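You operate a simulated robot arm through the tools that you are given. There is no shell and no other tool. Be economical: measure what you need, move in short steps, check, and stop when the job is done.

You run a simulated robot arm. Do the job below in one go: nothing can be reset, and whatever is moved stays where it is left.

Task
Empty the masala box's black cup into the small bowl.
Fine: lid off to the long platform; the cup goes back in its own gap, then the lid goes on.

Only the result counts: the job must be done as asked and must still hold three seconds after the hand-in. Knocking over, shifting, dropping, spilling or breaking anything else fails it. Lids that push on must go on centred and level and be pressed home; caps that screw on are set level and turned clockwise until they are tight.

Robot
A 7-joint arm with a two-finger parallel gripper, fixed in place. Base frame: the origin is at the foot of the arm, x ahead of it, y to its left, z up; the work surface is at about z = 0. Units: m, degrees, N and s.
With the tool pointing down near the work surface it reaches from about 0.22 to 0.58 m from the base axis. Its first joint turns from -66.0 to 66.0 degrees. Payload 2.5 kg.
The TCP is the grasp point between the finger pads, 0.023 m short of the fingertips. In the tool frame z runs along the fingers and y along their closing line. Largest opening 0.094 m; finger width 0.038, thickness 0.01; the body of the gripper, 0.054 by 0.096 m, starts 0.039 m behind the TCP.
Orientation is told as [roll, pitch, yaw] about the base's x, y, z axes, in that order, counted from this pose: with the fingers straight down and closing along the base's y, the tool's x points along the base's -x, its y along +y and its z along -z.

Tools
- The arm moves only by the tool arm_command. Its arguments are lists of equal length, an entry for each row: "delta_pos": the shift along the tool's x, y, z in units of 50 mm (1.0 is 50 mm), a list of three; "angular": the turn, a rotation vector about the tool's x, y, z in units of 5 degrees (1.0 is 5 degrees), a list of three; "fingers": the finger opening in cm, from 0 to 9.4. In form: {"delta_pos": [[x, y, z], ...], "angular": [[wx, wy, wz], ...], "fingers": [fingers, ...]}. A call has 1 to 20 rows; each row shifts and turns the commanded pose from where the row before left it, along the tool's axes as they then stand. A call with a number of a shift or a turn outside -1 to 1 is refused whole. Each row takes 0.2 s and may step no farther than 0.05 m and 8.6 degrees from the row before; otherwise, or with a gripper value out of range, the whole call is refused. Where a pose cannot be reached the arm comes as near as it can. A force on the tool above 70 N (or 10 N above the force at the start of the call, whichever is more), or a blocked arm, ends the call early, and 0.2 s more pass. The fingers move at their own pace (about 0.108 m/s each) and stop on an object; they squeeze with about 44 N. The grip force told is the motor's: it shows also when the fingers shut on nothing. Time passes only in rows, and 0.2 s behind the last, so rows that do not move let the fingers close. The reply holds the time, the measured pose of the TCP, the force on the tool along the base axes, the opening and the grip force, in the units named above and with some noise, with the torque about the TCP (base axes, N m) and any sound that the robot's microphone picked up, and new pictures: "show" is both (left out), scene, wrist or none.
- Cameras (640 x 400 px; columns grow to the right, rows downward): "scene" is fixed at [0.1242, -0.4074, 0.5449]; the picture's right is [0.81, -0.59, 0.00], its down [-0.33, -0.45, -0.83] and it looks along [0.49, 0.67, -0.55] (base axes); focal length 316 px, centre (320, 200). "wrist" rides on the gripper at [0.086, 0.016, -0.075] in the tool frame; the picture's right is [-0.18, 0.98, 0.00], its down [-0.58, -0.11, -0.81] and it looks along [-0.79, -0.15, 0.59] (tool axes); focal length 243 px, centre (320, 200). There is no depth. A picture from a camera that has moved, and an enlarged one, comes with that camera's place and axes in the base frame and with its lens.
- close_up(camera, box): a new picture of the part [left, top, right, bottom] of that camera's present view, enlarged. It takes no simulated time.
- job_done(): hands the job in; it is judged then, once.

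Go step by step. Nothing tells you positions but the pictures and the camera data: compare them with the known pose of the tool, close in by small moves and look again before you grip or let go. The budget is 120 turns and 200 pictures, counting those below and the enlarged ones. Unless the task says otherwise, let go and move clear before handing in, and close with one line.

The tools are called after ">>>" by a JSON object that holds its "op" and its "data". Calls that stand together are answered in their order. arm_command: Moves the arm, as the interface text tells. Its arguments: {"type":"object","properties":{"delta_pos":{"type":"array"},"angular":{"type":"array"},"fingers":{"type":"array"},"show":{"type":"string","enum":["both","scene","wrist","none"]}},"required":["delta_pos","angular","fingers"]} The other tools are called the same way: close_up (camera, box) takes an enlarged picture of a part of a camera's view; job_done () hands the job in.

At the start:

```text
time: 0.0
eef_pos: [0.332, 0.3102, 0.3339]
ee_rot: [0.0, 0.1, -0.1]
wrist_force: [0.9, 0.0, 0.3]
ft_torque: [-0.03, 0.0, 0.0]
width: 0.094
finger_force: 0.1
```

scene: 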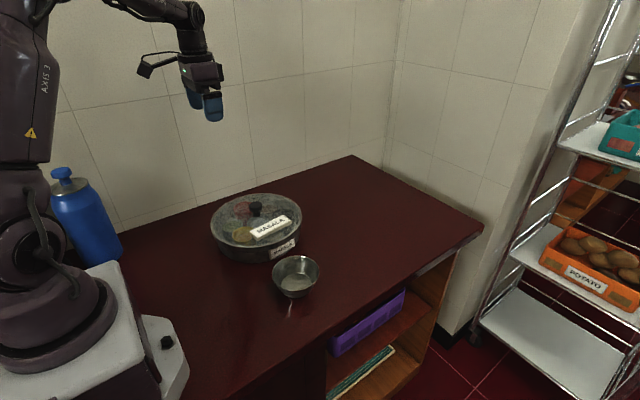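
wrist: 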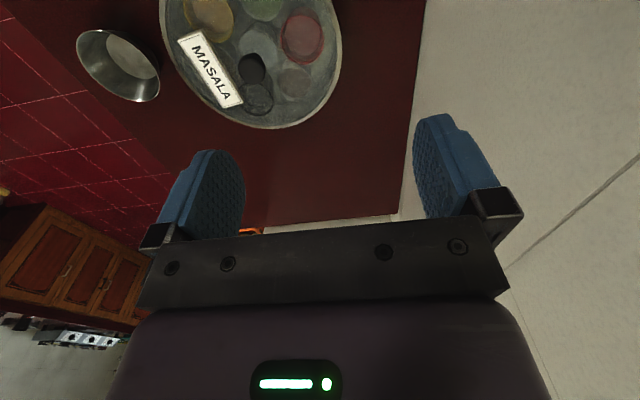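

I see a round masala box with a knobbed transparent lid, and a small steel bowl in front of it. I'll take enlarged views to find the black cup and the platform.

>>> {"op": "close_up", "data": {"camera": "scene", "box": [190, 170, 350, 310]}}

>>> {"op": "close_up", "data": {"camera": "wrist", "box": [60, 0, 380, 200]}}

>>> {"op": "close_up", "data": {"camera": "scene", "box": [0, 150, 320, 400]}}

```text
2.86 times, centred on (270, 240) of scene
camera zoom: at [0.1242, -0.4074, 0.5449], right [0.81, -0.59, 0.0], down [-0.33, -0.45, -0.83], along [0.49, 0.67, -0.55], focal length 902 px, centre (463, 86)
```

zoom: 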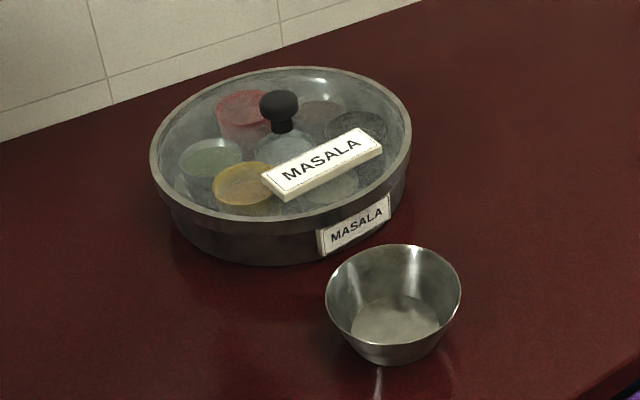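

```text
2.00 times, centred on (220, 100) of wrist
camera zoom: at [0.2464, 0.3254, 0.408], right [0.18, 0.98, 0.0], down [0.58, -0.11, 0.81], along [0.79, -0.15, -0.59], focal length 485 px, centre (520, 400)
```

zoom: 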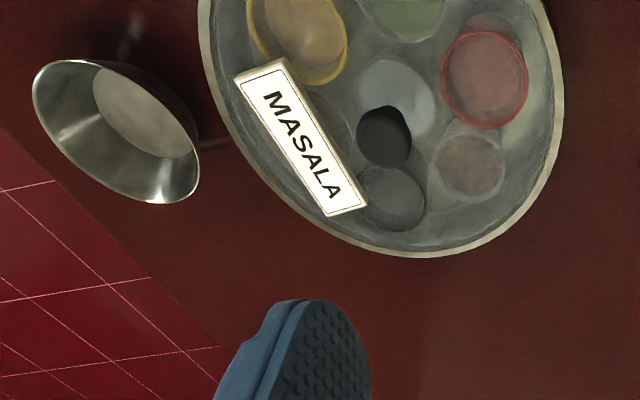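

```text
1.60 times, centred on (160, 275) of scene
camera zoom: at [0.1242, -0.4074, 0.5449], right [0.81, -0.59, 0.0], down [-0.33, -0.45, -0.83], along [0.49, 0.67, -0.55], focal length 505 px, centre (576, 80)
```

zoom: 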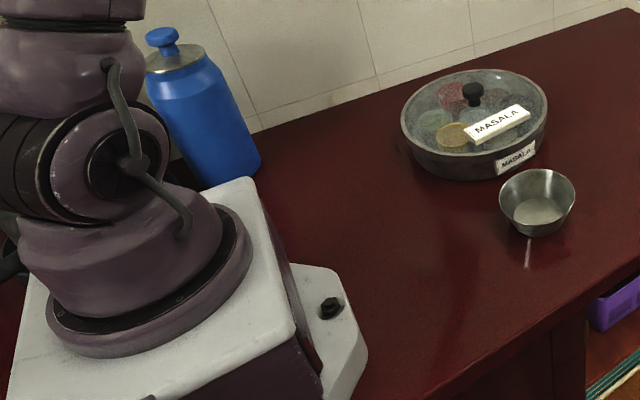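

The "platform" I take to be the long counter. The box is near (0.37, 0.20) and the bowl near (0.356, 0). I'll move the wrist camera for a better look.

>>> {"op": "arm_command", "data": {"delta_pos": [[0.4, -0.7, 0], [0.4, -0.7, 0], [0.4, -0.7, 0], [0.4, -0.6, 0], [0, 0, 0]], "angular": [[0, 0, 0], [0, 0, 0], [0, 0, 0], [0, 0, 0], [0, 0, 0]], "fingers": [9.4, 9.4, 9.4, 9.4, 9.4]}}

```text
time: 1.2
eef_pos: [0.2512, 0.1763, 0.3338]
ee_rot: [-0.1, 0.0, 0.0]
wrist_force: [0.6, 0.0, 0.3]
ft_torque: [-0.02, -0.01, -0.04]
width: 0.0938
finger_force: 0.0
camera wrist: at [0.1653, 0.1904, 0.4081], right [0.18, 0.98, 0.0], down [0.58, -0.11, 0.81], along [0.79, -0.15, -0.59], focal length 243 px, centre (320, 200)
```

scene: 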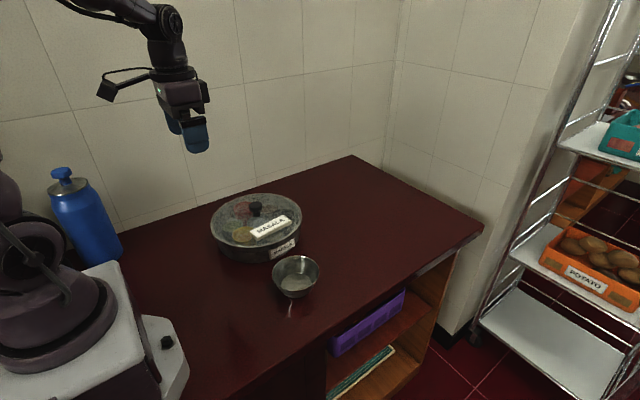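
wrist: 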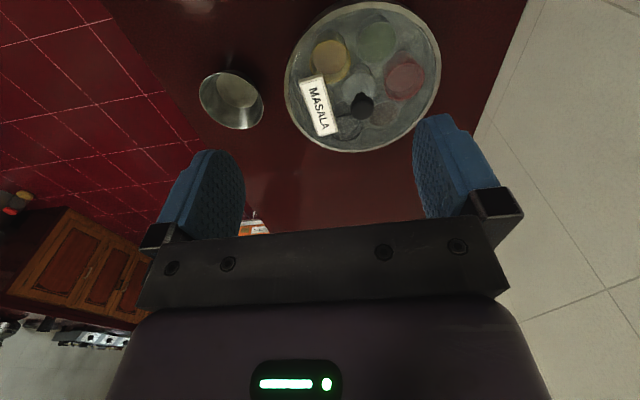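

>>> {"op": "close_up", "data": {"camera": "wrist", "box": [270, 0, 462, 160]}}

```text
2.50 times, centred on (366, 80) of wrist
camera zoom: at [0.1653, 0.1904, 0.4081], right [0.18, 0.98, 0.0], down [0.58, -0.11, 0.81], along [0.79, -0.15, -0.59], focal length 606 px, centre (205, 500)
```

zoom: 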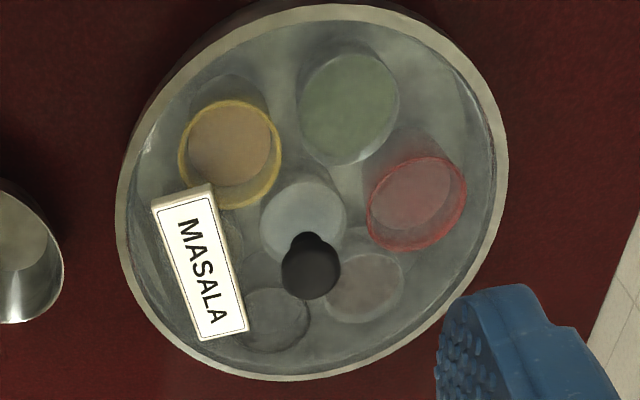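

The knob sits at about (0.378, 0.2125) with its top near z 0.105, and the lid radius is about 0.116. I'm moving above it with a narrowed opening.

>>> {"op": "arm_command", "data": {"delta_pos": [[-0.85, 0.24, 0.3], [-0.85, 0.24, 0.3], [-0.84, 0.24, 0.6], [0, 0, 0.8], [0, 0, 0.8], [0, 0, 0.2], [0, 0, 0]], "angular": [[0, 0, 0], [0, 0, 0], [0, 0, 0], [0, 0, 0], [0, 0, 0], [0, 0, 0], [0, 0, 0]], "fingers": [5.2, 5.2, 5.2, 5.2, 5.2, 5.2, 5.2]}}

```text
refused: row 3 steps farther than a row can; nothing moved
```

>>> {"op": "arm_command", "data": {"delta_pos": [[-0.85, 0.24, 0.3], [-0.85, 0.24, 0.3], [-0.84, 0.24, 0.3], [0, 0, 0.9], [0, 0, 0.9], [0, 0, 0.3], [0, 0, 0]], "angular": [[0, 0, 0], [0, 0, 0], [0, 0, 0], [0, 0, 0], [0, 0, 0], [0, 0, 0], [0, 0, 0]], "fingers": [5.2, 5.2, 5.2, 5.2, 5.2, 5.2, 5.2]}}

```text
time: 2.8
eef_pos: [0.3797, 0.2098, 0.1831]
ee_rot: [0.0, 0.0, 0.0]
wrist_force: [-0.3, -0.8, 0.0]
ft_torque: [-0.04, -0.01, 0.01]
width: 0.052
finger_force: 0.1
camera wrist: at [0.2935, 0.2254, 0.2585], right [0.18, 0.98, 0.0], down [0.58, -0.11, 0.81], along [0.79, -0.15, -0.59], focal length 243 px, centre (320, 200)
```

scene: 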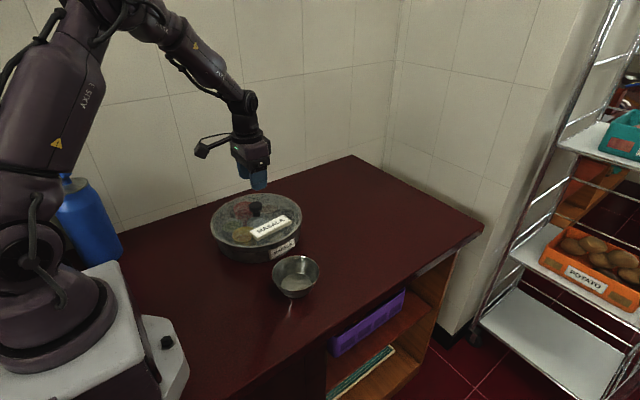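
wrist: 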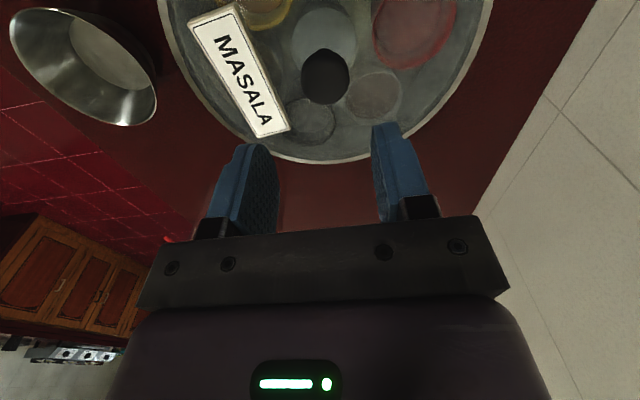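

The knob lies directly below, about 4 mm to +y. I'll shift that way and descend most of the way.

>>> {"op": "arm_command", "data": {"delta_pos": [[0.05, 0.08, 0.4], [0, 0, 0.5], [0, 0, 0.3], [0, 0, 0]], "angular": [[0, 0, 0], [0, 0, 0], [0, 0, 0], [0, 0, 0]], "fingers": [5.2, 5.2, 5.2, 5.2]}}

>>> {"op": "close_up", "data": {"camera": "scene", "box": [190, 130, 350, 270]}}

```text
time: 3.8
eef_pos: [0.3764, 0.215, 0.1234]
ee_rot: [0.0, 0.0, -0.1]
wrist_force: [0.9, 0.2, -0.1]
ft_torque: [0.04, 0.03, -0.01]
width: 0.052
finger_force: 0.0
camera wrist: at [0.2908, 0.23, 0.1977], right [0.18, 0.98, 0.0], down [0.58, -0.11, 0.81], along [0.79, -0.15, -0.59], focal length 243 px, centre (320, 200)
```

scene: 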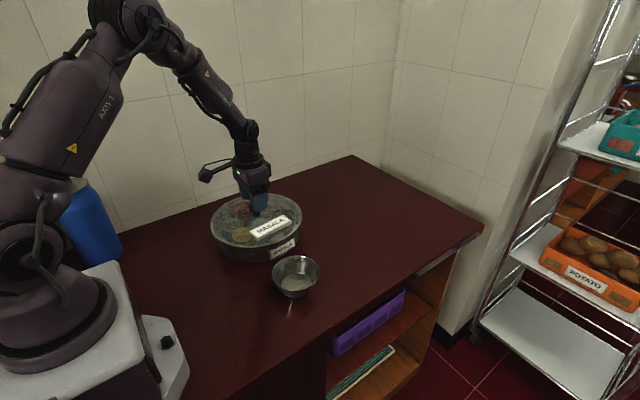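
wrist: 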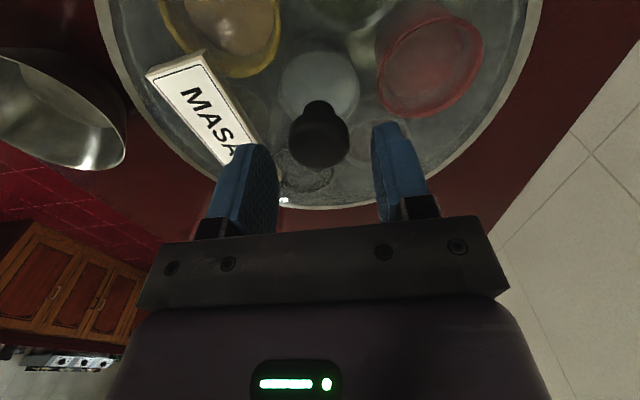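

```text
2.86 times, centred on (270, 200) of scene
camera zoom: at [0.1242, -0.4074, 0.5449], right [0.81, -0.59, 0.0], down [-0.33, -0.45, -0.83], along [0.49, 0.67, -0.55], focal length 902 px, centre (463, 200)
```

zoom: 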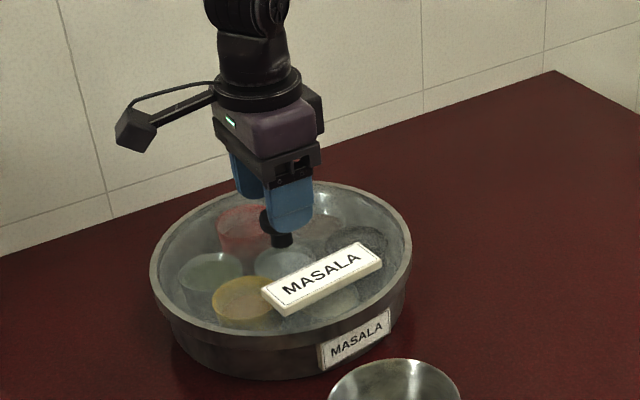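

Aligned with the knob between the fingers. Descending 28 mm and closing.

>>> {"op": "arm_command", "data": {"delta_pos": [[0, 0, 0.3], [0, 0, 0.26], [0, 0, 0], [0, 0, 0], [0, 0, 0], [0, 0, 0]], "angular": [[0, 0, 0], [0, 0, 0], [0, 0, 0], [0, 0, 0], [0, 0, 0], [0, 0, 0]], "fingers": [5.2, 5.2, 5.2, 2, 2, 2]}}

>>> {"op": "close_up", "data": {"camera": "scene", "box": [190, 130, 350, 270]}}

```text
time: 5.2
eef_pos: [0.3768, 0.2152, 0.0957]
ee_rot: [0.0, 0.0, 0.0]
wrist_force: [0.6, -0.7, 1.0]
ft_torque: [-0.03, -0.11, 0.03]
width: 0.0327
finger_force: 43.9
camera wrist: at [0.2907, 0.2302, 0.1702], right [0.18, 0.98, 0.0], down [0.58, -0.11, 0.81], along [0.79, -0.15, -0.59], focal length 243 px, centre (320, 200)
```

scene: 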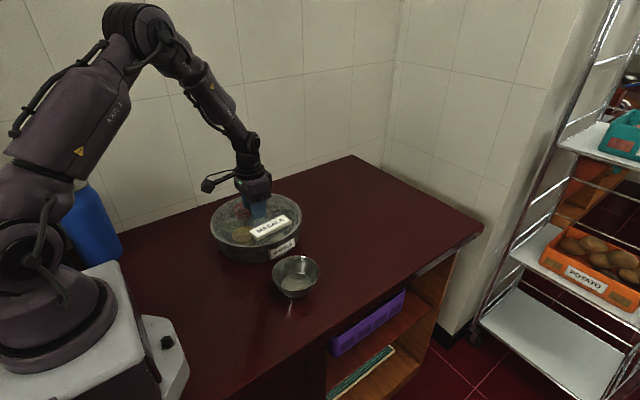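
wrist: 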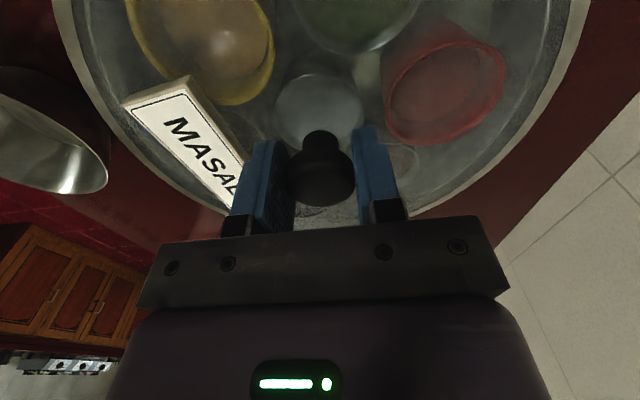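

```text
2.86 times, centred on (270, 200) of scene
camera zoom: at [0.1242, -0.4074, 0.5449], right [0.81, -0.59, 0.0], down [-0.33, -0.45, -0.83], along [0.49, 0.67, -0.55], focal length 902 px, centre (463, 200)
```

zoom: 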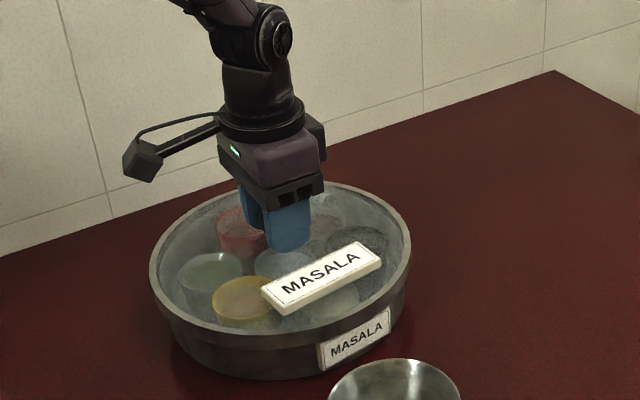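

The knob is gripped at 33 mm. Lifting slowly.

>>> {"op": "arm_command", "data": {"delta_pos": [[0, 0, -0.1], [0, 0, -0.2], [0, 0, -0.3], [0, 0, -0.4], [0, 0, 0]], "angular": [[0, 0, 0], [0, 0, 0], [0, 0, 0], [0, 0, 0], [0, 0, 0]], "fingers": [2, 2, 2, 2, 2]}}

>>> {"op": "close_up", "data": {"camera": "scene", "box": [190, 130, 350, 270]}}

```text
time: 6.4
eef_pos: [0.377, 0.2159, 0.1451]
ee_rot: [0.1, 0.1, 0.0]
wrist_force: [0.0, 0.3, -1.3]
ft_torque: [0.0, 0.0, -0.01]
width: 0.0331
finger_force: 43.6
camera wrist: at [0.2907, 0.2307, 0.22], right [0.18, 0.98, 0.0], down [0.58, -0.11, 0.81], along [0.79, -0.15, -0.59], focal length 243 px, centre (320, 200)
```

scene: 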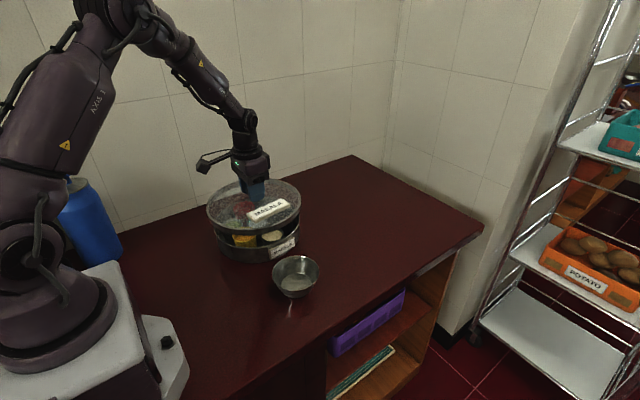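
wrist: 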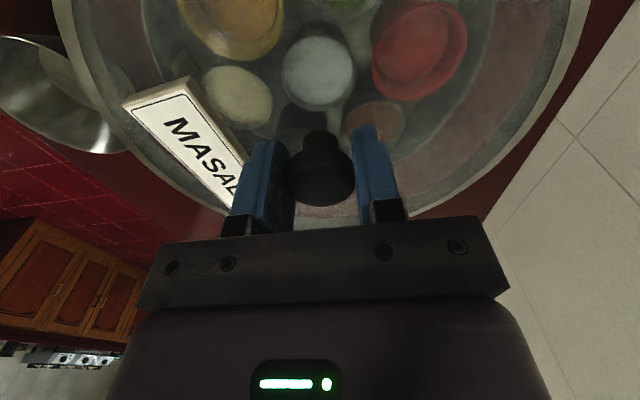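

```text
2.86 times, centred on (270, 200) of scene
camera zoom: at [0.1243, -0.4074, 0.5449], right [0.81, -0.59, 0.0], down [-0.33, -0.45, -0.83], along [0.49, 0.67, -0.55], focal length 902 px, centre (463, 200)
```

zoom: 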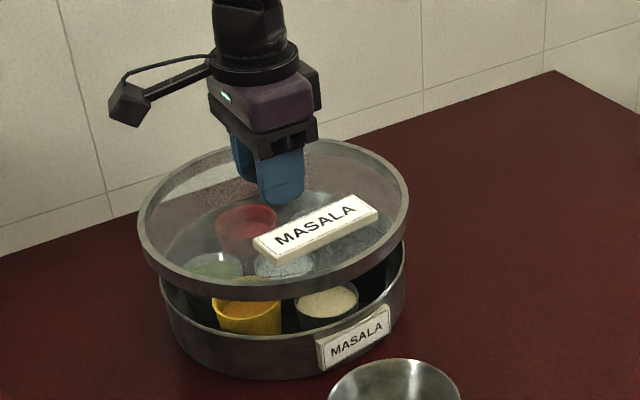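

The lid is up and level, with the cups visible beneath. I'm carrying it to clear counter at about (0.56, 0.035).

>>> {"op": "arm_command", "data": {"delta_pos": [[0, 0, -0.5], [-0.61, -0.6, 0], [-0.61, -0.6, 0], [-0.61, -0.6, 0], [-0.61, -0.6, 0], [-0.61, -0.6, 0], [-0.61, -0.6, 0], [0, 0, 0], [0, 0, 0]], "angular": [[0, 0, 0], [0, 0, 0], [0, 0, 0], [0, 0, 0], [0, 0, 0], [0, 0, 0], [0, 0, 0], [0, 0, 0], [0, 0, 0]], "fingers": [2, 2, 2, 2, 2, 2, 2, 2, 2]}}

```text
time: 8.4
eef_pos: [0.5611, 0.0361, 0.1701]
ee_rot: [0.0, 0.0, 0.0]
wrist_force: [0.0, 0.6, -1.3]
ft_torque: [0.04, 0.0, -0.02]
width: 0.0328
finger_force: 44.1
camera wrist: at [0.4746, 0.0503, 0.2447], right [0.18, 0.98, 0.0], down [0.58, -0.11, 0.81], along [0.79, -0.15, -0.59], focal length 243 px, centre (320, 200)
```

scene: 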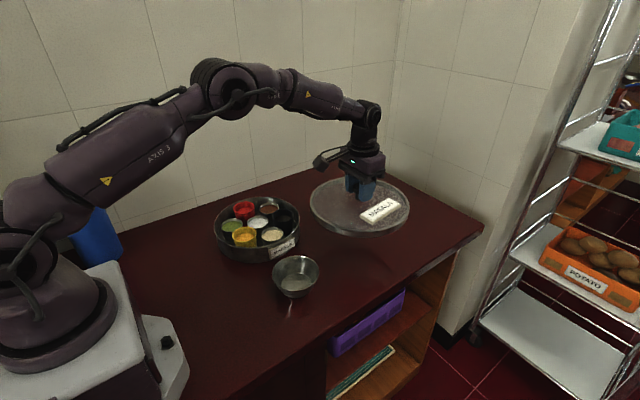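
wrist: 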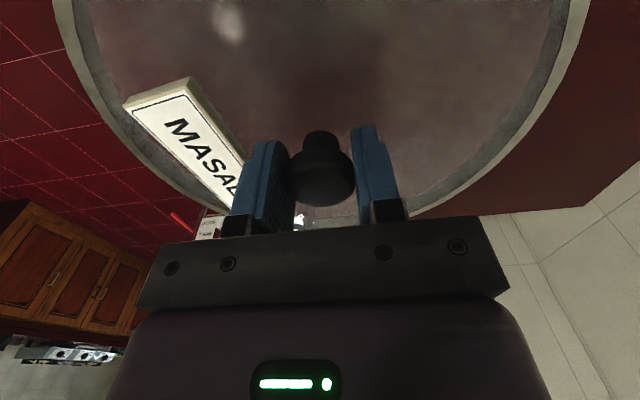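

Clear counter lies below and the edge is about 45 mm beyond the lid. Lowering in stages.

>>> {"op": "arm_command", "data": {"delta_pos": [[0, 0, 0.6], [0, 0, 0.6], [0, 0, 0.5], [0, 0, 0.2], [0, 0, 0]], "angular": [[0, 0, 0], [0, 0, 0], [0, 0, 0], [0, 0, 0], [0, 0, 0]], "fingers": [2, 2, 2, 2, 2], "show": "none"}}

>>> {"op": "close_up", "data": {"camera": "scene", "box": [290, 130, 450, 270]}}

```text
time: 9.6
eef_pos: [0.561, 0.0369, 0.0753]
ee_rot: [0.0, 0.0, 0.0]
wrist_force: [1.2, -0.2, -0.4]
ft_torque: [0.0, -0.01, -0.02]
width: 0.0326
finger_force: 44.1
```

```text
2.86 times, centred on (370, 200) of scene
camera zoom: at [0.1243, -0.4074, 0.5449], right [0.81, -0.59, 0.0], down [-0.33, -0.45, -0.83], along [0.49, 0.67, -0.55], focal length 902 px, centre (177, 200)
```

zoom: 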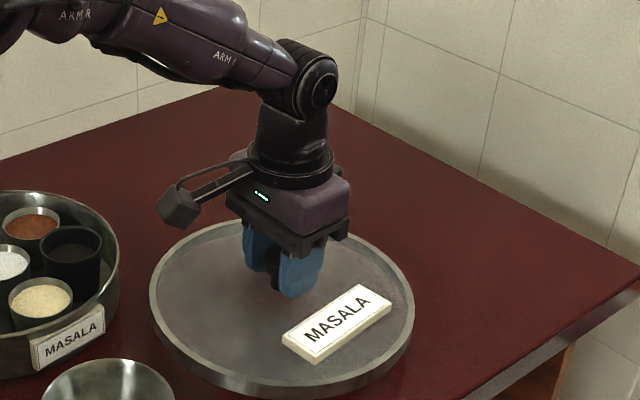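

The lid is still above the counter. Lowering in small steps until contact.

>>> {"op": "arm_command", "data": {"delta_pos": [[0, 0, 0.1], [0, 0, 0.1], [0, 0, 0.1], [0, 0, 0.1], [0, 0, 0]], "angular": [[0, 0, 0], [0, 0, 0], [0, 0, 0], [0, 0, 0], [0, 0, 0]], "fingers": [2, 2, 2, 2, 2], "show": "none"}}

>>> {"op": "close_up", "data": {"camera": "scene", "box": [290, 130, 450, 270]}}

```text
time: 10.8
eef_pos: [0.5604, 0.0354, 0.056]
ee_rot: [0.0, 0.1, 0.0]
wrist_force: [-0.2, 0.0, -1.3]
ft_torque: [0.04, 0.0, 0.0]
width: 0.0329
finger_force: 44.6
```

```text
2.86 times, centred on (370, 200) of scene
camera zoom: at [0.1243, -0.4074, 0.5449], right [0.81, -0.59, 0.0], down [-0.33, -0.45, -0.83], along [0.49, 0.67, -0.55], focal length 902 px, centre (177, 200)
```

zoom: 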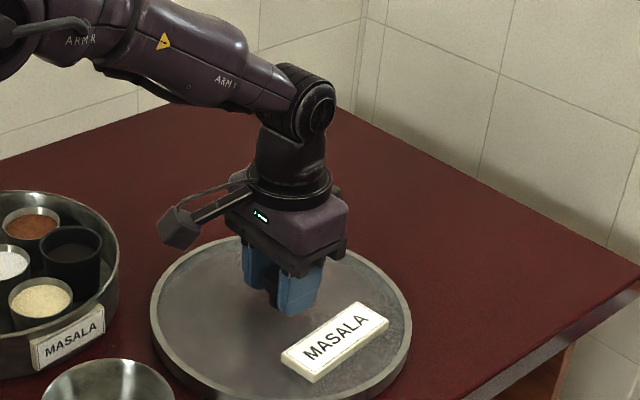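

>>> {"op": "arm_command", "data": {"delta_pos": [[0, 0, 0.06], [0, 0, 0.06], [0, 0, 0.06], [0, 0, 0]], "angular": [[0, 0, 0], [0, 0, 0], [0, 0, 0], [0, 0, 0]], "fingers": [2, 2, 2, 2], "show": "none"}}

>>> {"op": "close_up", "data": {"camera": "scene", "box": [290, 130, 450, 270]}}

```text
time: 11.8
eef_pos: [0.5616, 0.0349, 0.0503]
ee_rot: [0.1, -0.5, 0.1]
wrist_force: [-7.5, 2.1, 36.8]
ft_torque: [-0.17, 0.26, -0.19]
width: 0.033
finger_force: 44.4
```

```text
2.86 times, centred on (370, 200) of scene
camera zoom: at [0.124, -0.4074, 0.545], right [0.81, -0.59, 0.0], down [-0.33, -0.45, -0.83], along [0.49, 0.67, -0.55], focal length 902 px, centre (177, 200)
```

zoom: 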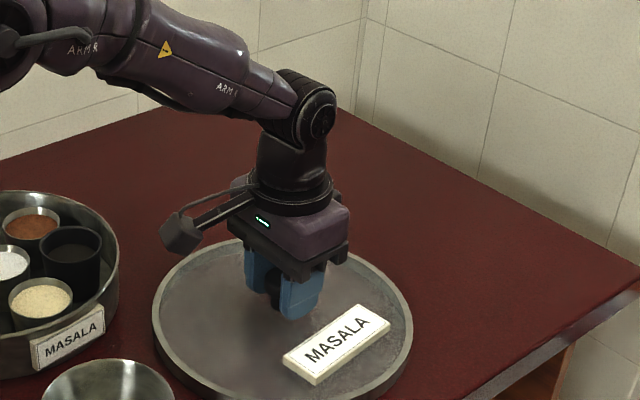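

Contact made: 37 N at z 0.0503. I'll ease off, release and rise.

>>> {"op": "arm_command", "data": {"delta_pos": [[0, 0, -0.06], [0, 0, 0], [0, 0, 0], [0, 0, 0], [0, 0, -0.2], [0, 0, -0.6], [0, 0, -0.9], [0, 0, -0.9], [0, 0, 0]], "angular": [[0, 0, 0], [0, 0, 0], [0, 0, 0], [0, 0, 0], [0, 0, 0], [0, 0, 0], [0, 0, 0], [0, 0, 0], [0, 0, 0]], "fingers": [2, 2, 5.2, 5.2, 5.2, 5.2, 5.2, 5.2, 5.2]}}

```text
time: 13.8
eef_pos: [0.5617, 0.0362, 0.1792]
ee_rot: [0.0, 0.0, 0.0]
wrist_force: [-0.2, -0.8, -0.8]
ft_torque: [0.02, 0.01, -0.02]
width: 0.0521
finger_force: 0.0
camera wrist: at [0.4751, 0.051, 0.2539], right [0.18, 0.98, 0.0], down [0.58, -0.11, 0.81], along [0.79, -0.15, -0.59], focal length 243 px, centre (320, 200)
```

scene: 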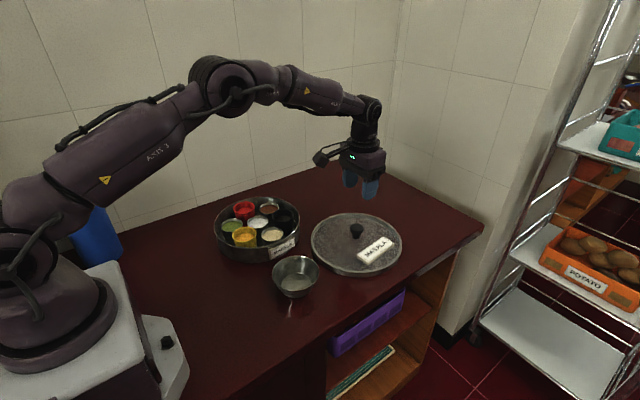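
wrist: 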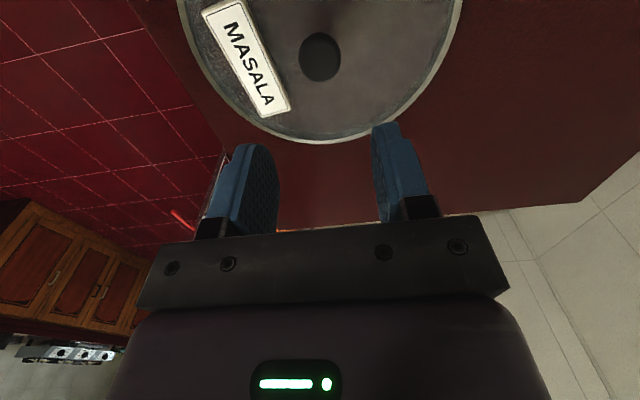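

The lid is on the counter. Now I'll look at the open box, enlarged, while moving the wrist camera to see inside.

>>> {"op": "arm_command", "data": {"delta_pos": [[0.5, 0.5, -0.5], [0.6, 0.6, -0.4], [0.6, 0.6, -0.4], [0.6, 0.6, -0.4], [0.6, 0.5, -0.4], [0.8, 0.2, 0], [0.8, 0, 0], [0.8, 0, 0], [0, 0, 0]], "angular": [[0, 0, 0], [0, 0, 0], [0, 0, 0], [0, 0, 0], [0, 0, 0], [0, 0, 0], [0, 0, 0], [0, 0, 0], [0, 0, 0]], "fingers": [5.2, 5.2, 5.2, 5.2, 5.2, 5.2, 5.2, 5.2, 5.2]}}

>>> {"op": "close_up", "data": {"camera": "scene", "box": [200, 180, 320, 285]}}

>>> {"op": "close_up", "data": {"camera": "wrist", "box": [270, 0, 462, 160]}}

```text
time: 15.8
eef_pos: [0.2949, 0.1852, 0.2864]
ee_rot: [0.0, 0.0, 0.0]
wrist_force: [-0.8, -0.7, -0.4]
ft_torque: [0.03, 0.04, -0.01]
width: 0.0522
finger_force: 0.1
camera wrist: at [0.2084, 0.2, 0.36], right [0.18, 0.98, 0.0], down [0.58, -0.11, 0.81], along [0.79, -0.15, -0.59], focal length 243 px, centre (320, 200)
```

scene: 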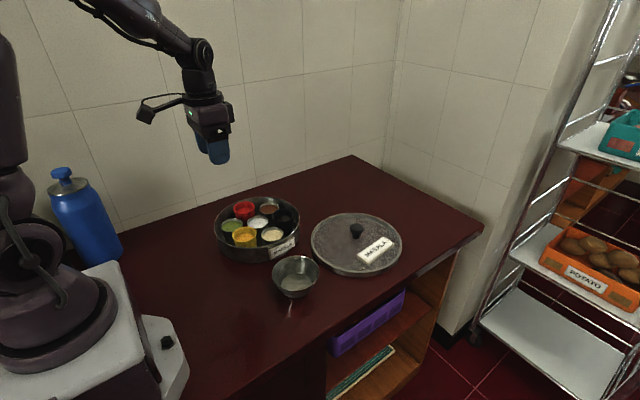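
wrist: 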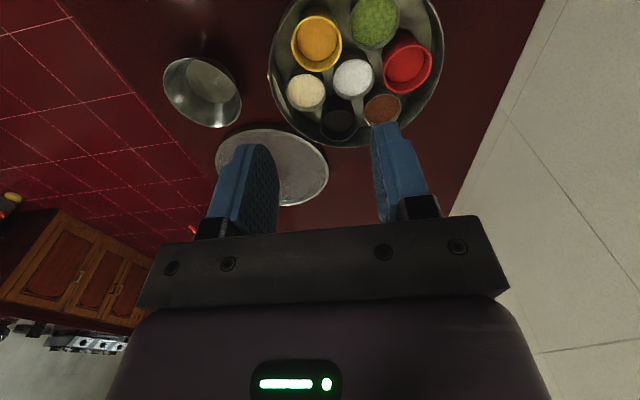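

```text
3.81 times, centred on (260, 232) of scene
camera zoom: at [0.1242, -0.4074, 0.5449], right [0.81, -0.59, 0.0], down [-0.33, -0.45, -0.83], along [0.49, 0.67, -0.55], focal length 1203 px, centre (549, 76)
```

zoom: 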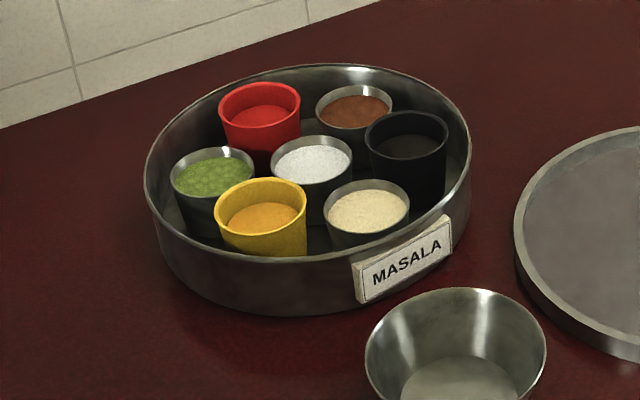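

```text
2.50 times, centred on (366, 80) of wrist
camera zoom: at [0.2084, 0.2, 0.36], right [0.18, 0.98, 0.0], down [0.58, -0.11, 0.81], along [0.79, -0.15, -0.59], focal length 606 px, centre (205, 500)
```

zoom: 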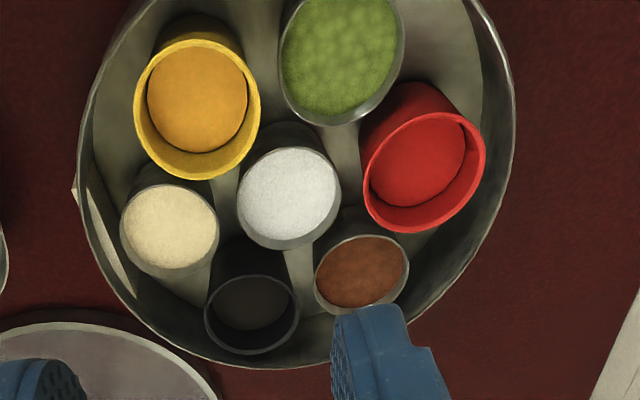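

The black cup sits near (0.435, 0.1855) with its rim at about z 0.056, roughly 10 mm higher than its steel neighbours. Before gripping anything, I'll test the pouring pose empty over the bowl: yaw −90°, then a sideways tilt.

>>> {"op": "arm_command", "data": {"delta_pos": [[-0.2, -0.7, 0.1], [-0.2, -0.7, 0.1], [-0.2, -0.7, 0.1], [-0.2, -0.7, 0.1], [-0.2, -0.7, 0.1], [-0.2, -0.7, 0.1], [0, 0, 0]], "angular": [[0, 0, 0], [0, 0, 0], [0, 0, 0], [0, 0, 0], [0, 0, 0], [0, 0, 0], [0, 0, 0]], "fingers": [5.2, 5.2, 5.2, 5.2, 5.2, 5.2, 5.2], "show": "wrist"}}

>>> {"op": "arm_command", "data": {"delta_pos": [[0, 0, 0], [0, 0, 0], [0, 0, 0], [0, 0, 0], [0, 0, 0], [0, 0, 0], [0, 0, 0], [0, 0, 0], [0, 0, 0], [0, 0, 0], [0, 0, 0], [0, 0, 0], [0, 0, 0], [0, 0, 0], [0, 0, 0], [0, 0, 0], [0, 0, 0], [0, 0, 0], [0, 0, 0]], "angular": [[0, 0, 1], [0, 0, 1], [0, 0, 1], [0, 0, 1], [0, 0, 1], [0, 0, 1], [0, 0, 1], [0, 0, 1], [0, 0, 1], [0, 0, 1], [0, 0, 1], [0, 0, 1], [0, 0, 1], [0, 0, 1], [0, 0, 1], [0, 0, 1], [0, 0, 1], [0, 0, 1], [0, 0, 0]], "fingers": [5.2, 5.2, 5.2, 5.2, 5.2, 5.2, 5.2, 5.2, 5.2, 5.2, 5.2, 5.2, 5.2, 5.2, 5.2, 5.2, 5.2, 5.2, 5.2], "show": "scene"}}

```text
time: 17.4
eef_pos: [0.3545, -0.0246, 0.2555]
ee_rot: [0.0, 0.1, -0.1]
wrist_force: [0.8, 0.2, -1.2]
ft_torque: [-0.02, 0.0, 0.0]
width: 0.052
finger_force: 0.1
camera wrist: at [0.2683, -0.0095, 0.3298], right [0.18, 0.98, 0.0], down [0.58, -0.11, 0.81], along [0.79, -0.15, -0.59], focal length 243 px, centre (320, 200)
```

wrist: 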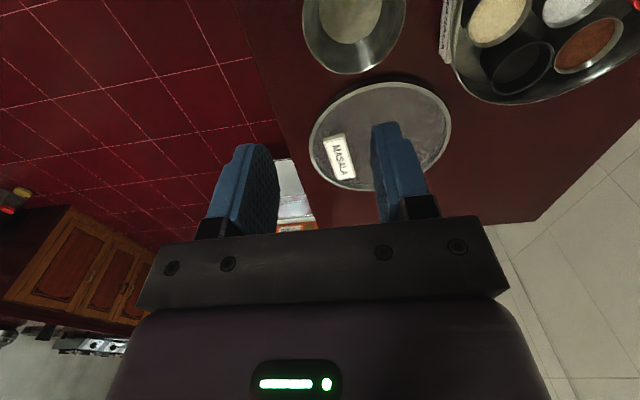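

```text
time: 21.4
eef_pos: [0.3545, -0.0237, 0.2536]
ee_rot: [0.0, -0.1, -90.1]
wrist_force: [-0.9, 0.0, -0.5]
ft_torque: [0.01, -0.01, 0.03]
width: 0.052
finger_force: 0.1
```

scene: 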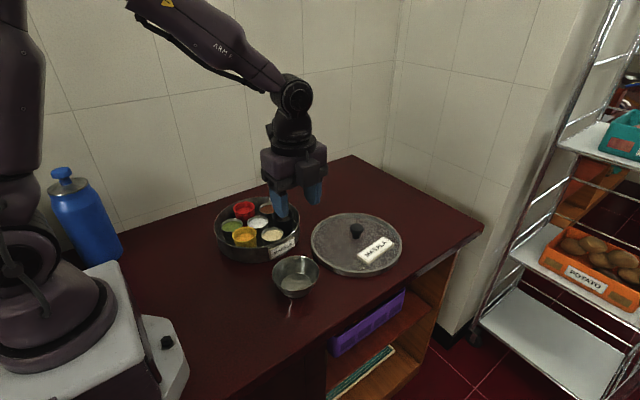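

Yaw −90° works. Next, the tilt test.

>>> {"op": "arm_command", "data": {"delta_pos": [[0, 0, 0], [0, 0, 0], [0, 0, 0], [0, 0, 0], [0, 0, 0], [0, 0, 0], [0, 0, 0], [0, 0, 0], [0, 0, 0], [0, 0, 0], [0, 0, 0], [0, 0, 0], [0, 0, 0], [0, 0, 0], [0, 0, 0], [0, 0, 0], [0, 0, 0], [0, 0, 0], [0, 0, 0]], "angular": [[0, 1, 0], [0, 1, 0], [0, 1, 0], [0, 1, 0], [0, 1, 0], [0, 1, 0], [0, 1, 0], [0, 1, 0], [0, 1, 0], [0, 1, 0], [0, 1, 0], [0, 1, 0], [0, 1, 0], [0, 1, 0], [0, 1, 0], [0, 1, 0], [0, 1, 0], [0, 1, 0], [0, 0, 0]], "fingers": [5.2, 5.2, 5.2, 5.2, 5.2, 5.2, 5.2, 5.2, 5.2, 5.2, 5.2, 5.2, 5.2, 5.2, 5.2, 5.2, 5.2, 5.2, 5.2]}}

```text
time: 25.4
eef_pos: [0.355, -0.0242, 0.2554]
ee_rot: [159.9, 89.9, 69.8]
wrist_force: [0.1, 0.0, 0.1]
ft_torque: [-0.03, -0.05, 0.0]
width: 0.0516
finger_force: 0.0
camera wrist: at [0.3716, -0.1002, 0.3408], right [0.98, 0.0, -0.18], down [-0.11, -0.81, -0.58], along [-0.15, 0.59, -0.79], focal length 243 px, centre (320, 200)
```

scene: 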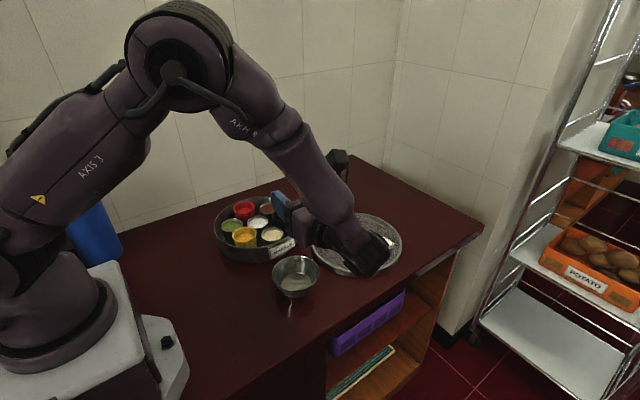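
wrist: 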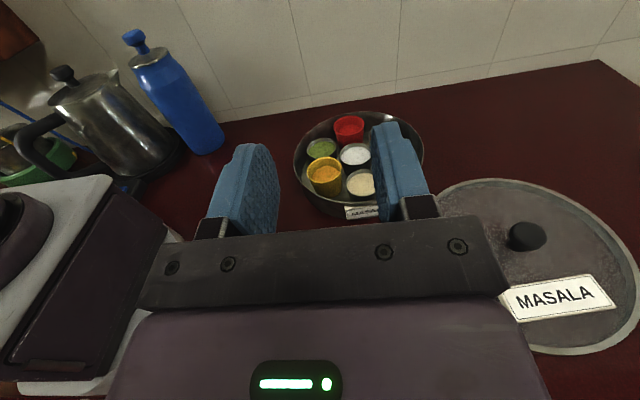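

90° is reachable, and the camera stays up and out of the way. Testing on to 130°.

>>> {"op": "arm_command", "data": {"delta_pos": [[0, 0, 0], [0, 0, 0], [0, 0, 0], [0, 0, 0], [0, 0, 0], [0, 0, 0], [0, 0, 0], [0, 0, 0], [0, 0, 0]], "angular": [[0, 1, 0], [0, 1, 0], [0, 1, 0], [0, 1, 0], [0, 1, 0], [0, 1, 0], [0, 1, 0], [0, 1, 0], [0, 0, 0]], "fingers": [5.2, 5.2, 5.2, 5.2, 5.2, 5.2, 5.2, 5.2, 5.2], "show": "scene"}}

```text
time: 27.4
eef_pos: [0.3558, -0.0241, 0.2554]
ee_rot: [180.0, 49.9, 90.1]
wrist_force: [-0.4, 0.7, -0.1]
ft_torque: [-0.04, -0.02, 0.0]
width: 0.0521
finger_force: 0.1
```

scene: 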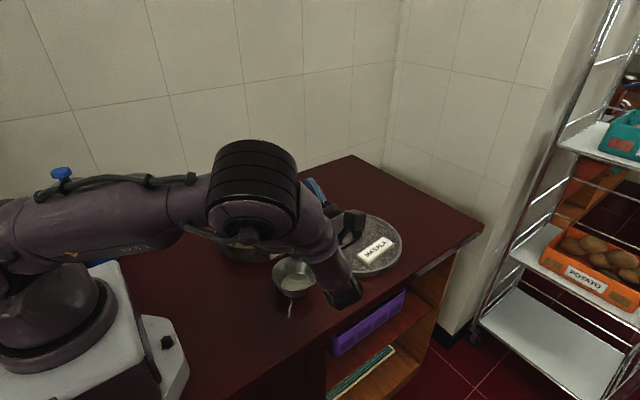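

130° is reachable. I'll test lowering to z≈0.205 in this pose.

>>> {"op": "arm_command", "data": {"delta_pos": [[-0.25, 0, -0.22], [-0.25, 0, -0.21], [-0.26, 0, -0.21], [0, 0, 0]], "angular": [[0, 0, 0], [0, 0, 0], [0, 0, 0], [0, 0, 0]], "fingers": [5.2, 5.2, 5.2, 5.2]}}

```text
time: 28.4
eef_pos: [0.3553, -0.0246, 0.2036]
ee_rot: [180.0, 50.0, 90.0]
wrist_force: [0.1, 0.5, -0.4]
ft_torque: [-0.03, 0.01, -0.01]
width: 0.0524
finger_force: 0.0
camera wrist: at [0.3715, -0.138, 0.2228], right [0.98, 0.12, -0.14], down [-0.11, -0.24, -0.96], along [-0.15, 0.96, -0.23], focal length 243 px, centre (320, 200)
```

scene: 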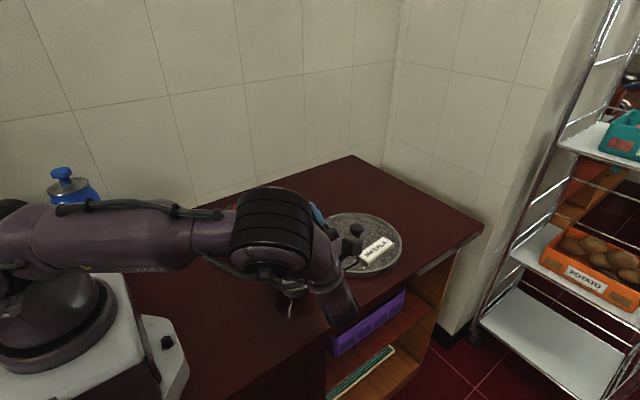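
wrist: 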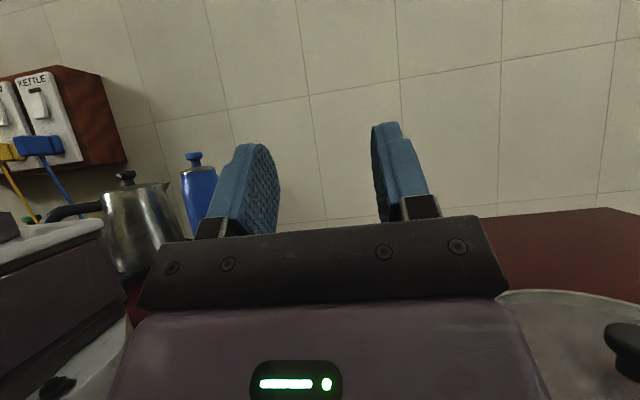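

The pouring pose works and nothing was touched. I'll reverse out and move over the black cup with yaw −90°.

>>> {"op": "arm_command", "data": {"delta_pos": [[0.25, 0, 0.22], [0.25, 0, 0.21], [0.26, 0, 0.21], [0, 0, 0], [0, 0, 0], [0, 0, 0], [0, 0, 0], [0, 0, 0], [0, 0, 0], [0, 0, 0], [0, 0, 0], [0, 0, 0], [0, 0, 0], [0, 0, 0], [0, 0, 0], [0, 0, 0], [0, 0, 0], [0, 0, 0], [0, 0, 0], [0, 0, 0]], "angular": [[0, 0, 0], [0, 0, 0], [0, 0, 0], [0, -1, 0], [0, -1, 0], [0, -1, 0], [0, -1, 0], [0, -1, 0], [0, -1, 0], [0, -1, 0], [0, -1, 0], [0, -1, 0], [0, -1, 0], [0, -1, 0], [0, -1, 0], [0, -1, 0], [0, -1, 0], [0, -1, 0], [0, -1, 0], [0, -1, 0]], "fingers": [5.2, 5.2, 5.2, 5.2, 5.2, 5.2, 5.2, 5.2, 5.2, 5.2, 5.2, 5.2, 5.2, 5.2, 5.2, 5.2, 5.2, 5.2, 5.2, 5.2], "show": "none"}}

>>> {"op": "arm_command", "data": {"delta_pos": [[0, 0, 0], [0, 0, 0], [0, 0, 0], [0, 0, 0], [0, 0, 0], [0, 0, 0], [0, 0, 0], [0, 0, 0], [0, 0, 0], [0.6, 0.26, 0], [0.6, 0.26, 0], [0.6, 0.26, 0], [0.6, 0.26, 0], [0.6, 0.26, 0], [0.6, 0.26, 0], [0.6, 0.06, 0], [0, 0, 0.8], [0, 0, 0.8], [0, 0, 0]], "angular": [[0, -1, 0], [0, -1, 0], [0, -1, 0], [0, -1, 0], [0, -1, 0], [0, -1, 0], [0, -1, 0], [0, -1, 0], [0, -1, 0], [0, 0, 0], [0, 0, 0], [0, 0, 0], [0, 0, 0], [0, 0, 0], [0, 0, 0], [0, 0, 0], [0, 0, 0], [0, 0, 0], [0, 0, 0]], "fingers": [5.2, 5.2, 5.2, 5.2, 5.2, 5.2, 5.2, 5.2, 5.2, 6.8, 6.8, 6.8, 6.8, 6.8, 6.8, 6.8, 6.8, 6.8, 6.8]}}

>>> {"op": "close_up", "data": {"camera": "scene", "box": [200, 160, 360, 300]}}

```text
time: 32.6
eef_pos: [0.3548, -0.025, 0.2545]
ee_rot: [0.1, 44.9, -90.0]
wrist_force: [-0.1, 0.1, 0.2]
ft_torque: [-0.04, 0.01, 0.03]
width: 0.0521
finger_force: 0.1
```

```text
time: 36.6
eef_pos: [0.4359, 0.1867, 0.1734]
ee_rot: [0.0, 0.0, -89.9]
wrist_force: [-0.8, -0.3, -0.4]
ft_torque: [-0.02, 0.0, 0.02]
width: 0.0679
finger_force: 0.0
camera wrist: at [0.4519, 0.2711, 0.2478], right [0.98, -0.18, 0.0], down [-0.11, -0.58, 0.81], along [-0.15, -0.79, -0.59], focal length 243 px, centre (320, 200)
```

scene: 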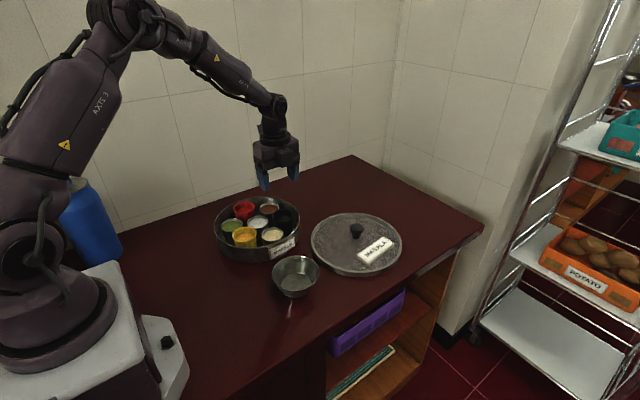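
wrist: 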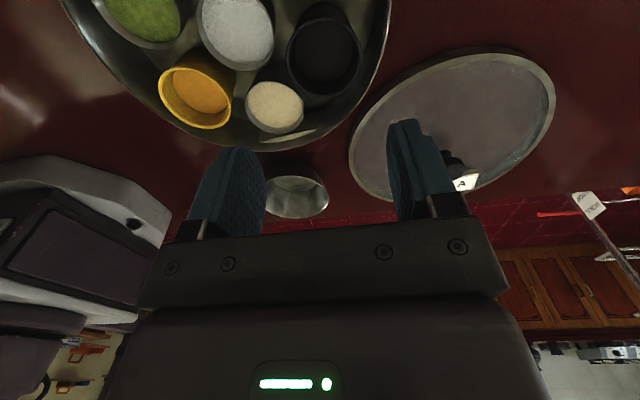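

```text
2.86 times, centred on (280, 230) of scene
camera zoom: at [0.1243, -0.4074, 0.5449], right [0.81, -0.59, 0.0], down [-0.33, -0.45, -0.83], along [0.49, 0.67, -0.55], focal length 902 px, centre (434, 114)
```

zoom: 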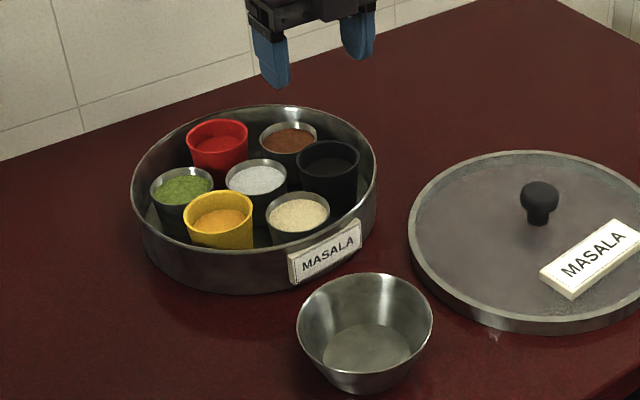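

The fingers are centred over the cup from above. I'll enlarge the wrist view to refine the cup's location.

>>> {"op": "close_up", "data": {"camera": "wrist", "box": [200, 0, 424, 140]}}

>>> {"op": "close_up", "data": {"camera": "scene", "box": [250, 190, 310, 230]}}

```text
2.86 times, centred on (312, 70) of wrist
camera zoom: at [0.4519, 0.2711, 0.2478], right [0.98, -0.18, 0.0], down [-0.11, -0.58, 0.81], along [-0.15, -0.79, -0.59], focal length 693 px, centre (343, 571)
```

zoom: 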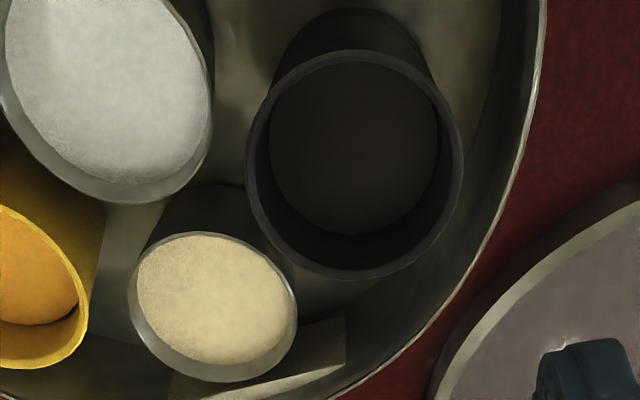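

```text
10.00 times, centred on (280, 210) of scene
camera zoom: at [0.1243, -0.4074, 0.5449], right [0.81, -0.59, 0.0], down [-0.33, -0.45, -0.83], along [0.49, 0.67, -0.55], focal length 3158 px, centre (720, 100)
```

zoom: 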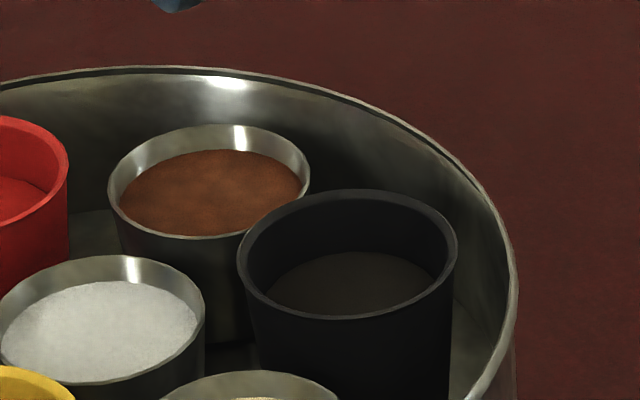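

The box rim is about as high as the black cup's rim, so the roomiest grip axis is yaw ≈ −30°, where each finger sits in a gap. I'm turning there and descending partway, with the cup taken to be at (0.438, 0.186).

>>> {"op": "arm_command", "data": {"delta_pos": [[0, 0.04, 0], [0, 0, 0], [0, 0, 0], [0, 0, 0], [0, 0, 0], [0, 0, 0], [0, 0, 0], [0, 0, 0], [0, 0, 0], [0, 0, 0], [0, 0, 0], [0, 0, 0], [0, 0, 0.8], [0, 0, 0.6], [0, 0, 0]], "angular": [[0, 0, -1], [0, 0, -1], [0, 0, -1], [0, 0, -1], [0, 0, -1], [0, 0, -1], [0, 0, -1], [0, 0, -1], [0, 0, -1], [0, 0, -1], [0, 0, -1], [0, 0, -1], [0, 0, 0], [0, 0, 0], [0, 0, 0]], "fingers": [6.6, 6.6, 6.6, 6.6, 6.6, 6.6, 6.6, 6.6, 6.6, 6.6, 6.6, 6.6, 6.6, 6.6, 6.6]}}

>>> {"op": "close_up", "data": {"camera": "scene", "box": [200, 160, 320, 265]}}

>>> {"op": "close_up", "data": {"camera": "wrist", "box": [160, 0, 480, 200]}}

```text
time: 39.8
eef_pos: [0.4379, 0.1849, 0.1058]
ee_rot: [0.0, 0.1, -30.0]
wrist_force: [-0.4, 0.0, 1.0]
ft_torque: [0.01, 0.02, -0.01]
width: 0.0661
finger_force: 0.1
camera wrist: at [0.3713, 0.2412, 0.1802], right [0.65, 0.76, 0.0], down [0.45, -0.38, 0.81], along [0.61, -0.52, -0.59], focal length 243 px, centre (320, 200)
```

scene: 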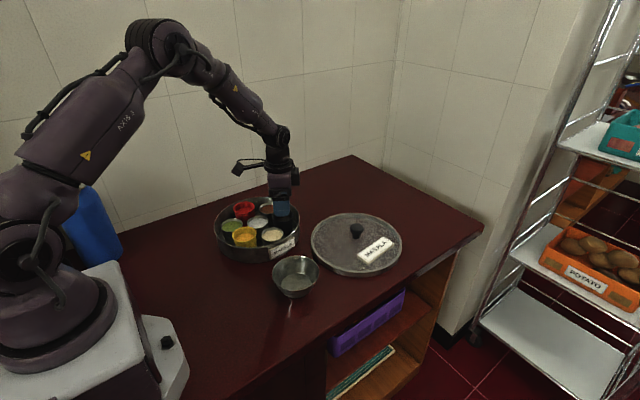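
wrist: 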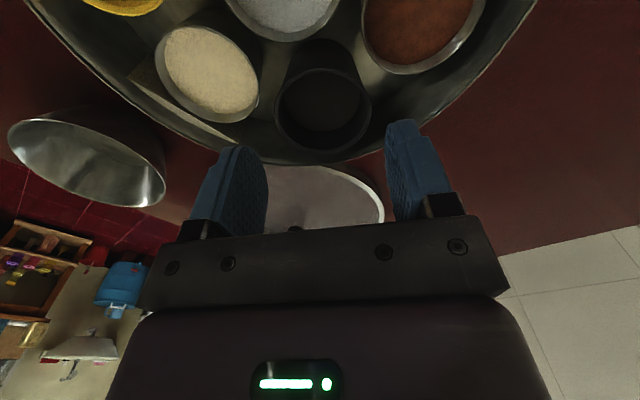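

```text
3.81 times, centred on (260, 212) of scene
camera zoom: at [0.1242, -0.4074, 0.5449], right [0.81, -0.59, 0.0], down [-0.33, -0.45, -0.83], along [0.49, 0.67, -0.55], focal length 1203 px, centre (549, 152)
```

zoom: 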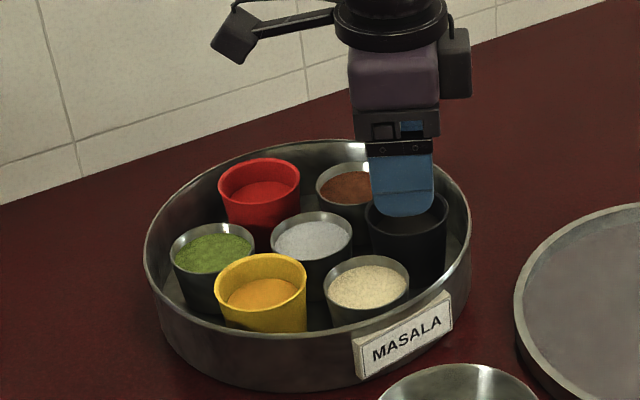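

```text
2.00 times, centred on (320, 100) of wrist
camera zoom: at [0.3713, 0.2412, 0.1802], right [0.65, 0.76, 0.0], down [0.45, -0.38, 0.81], along [0.61, -0.52, -0.59], focal length 485 px, centre (320, 400)
```

zoom: 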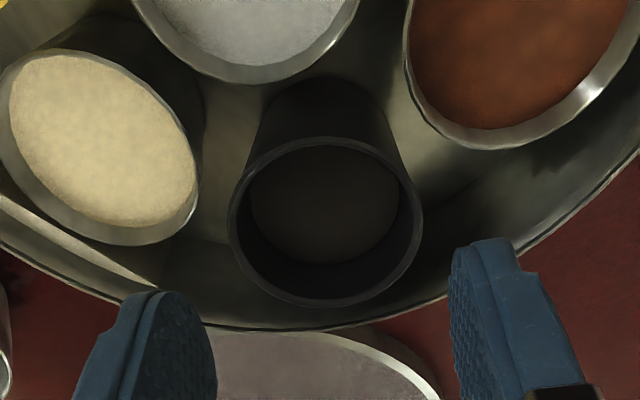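

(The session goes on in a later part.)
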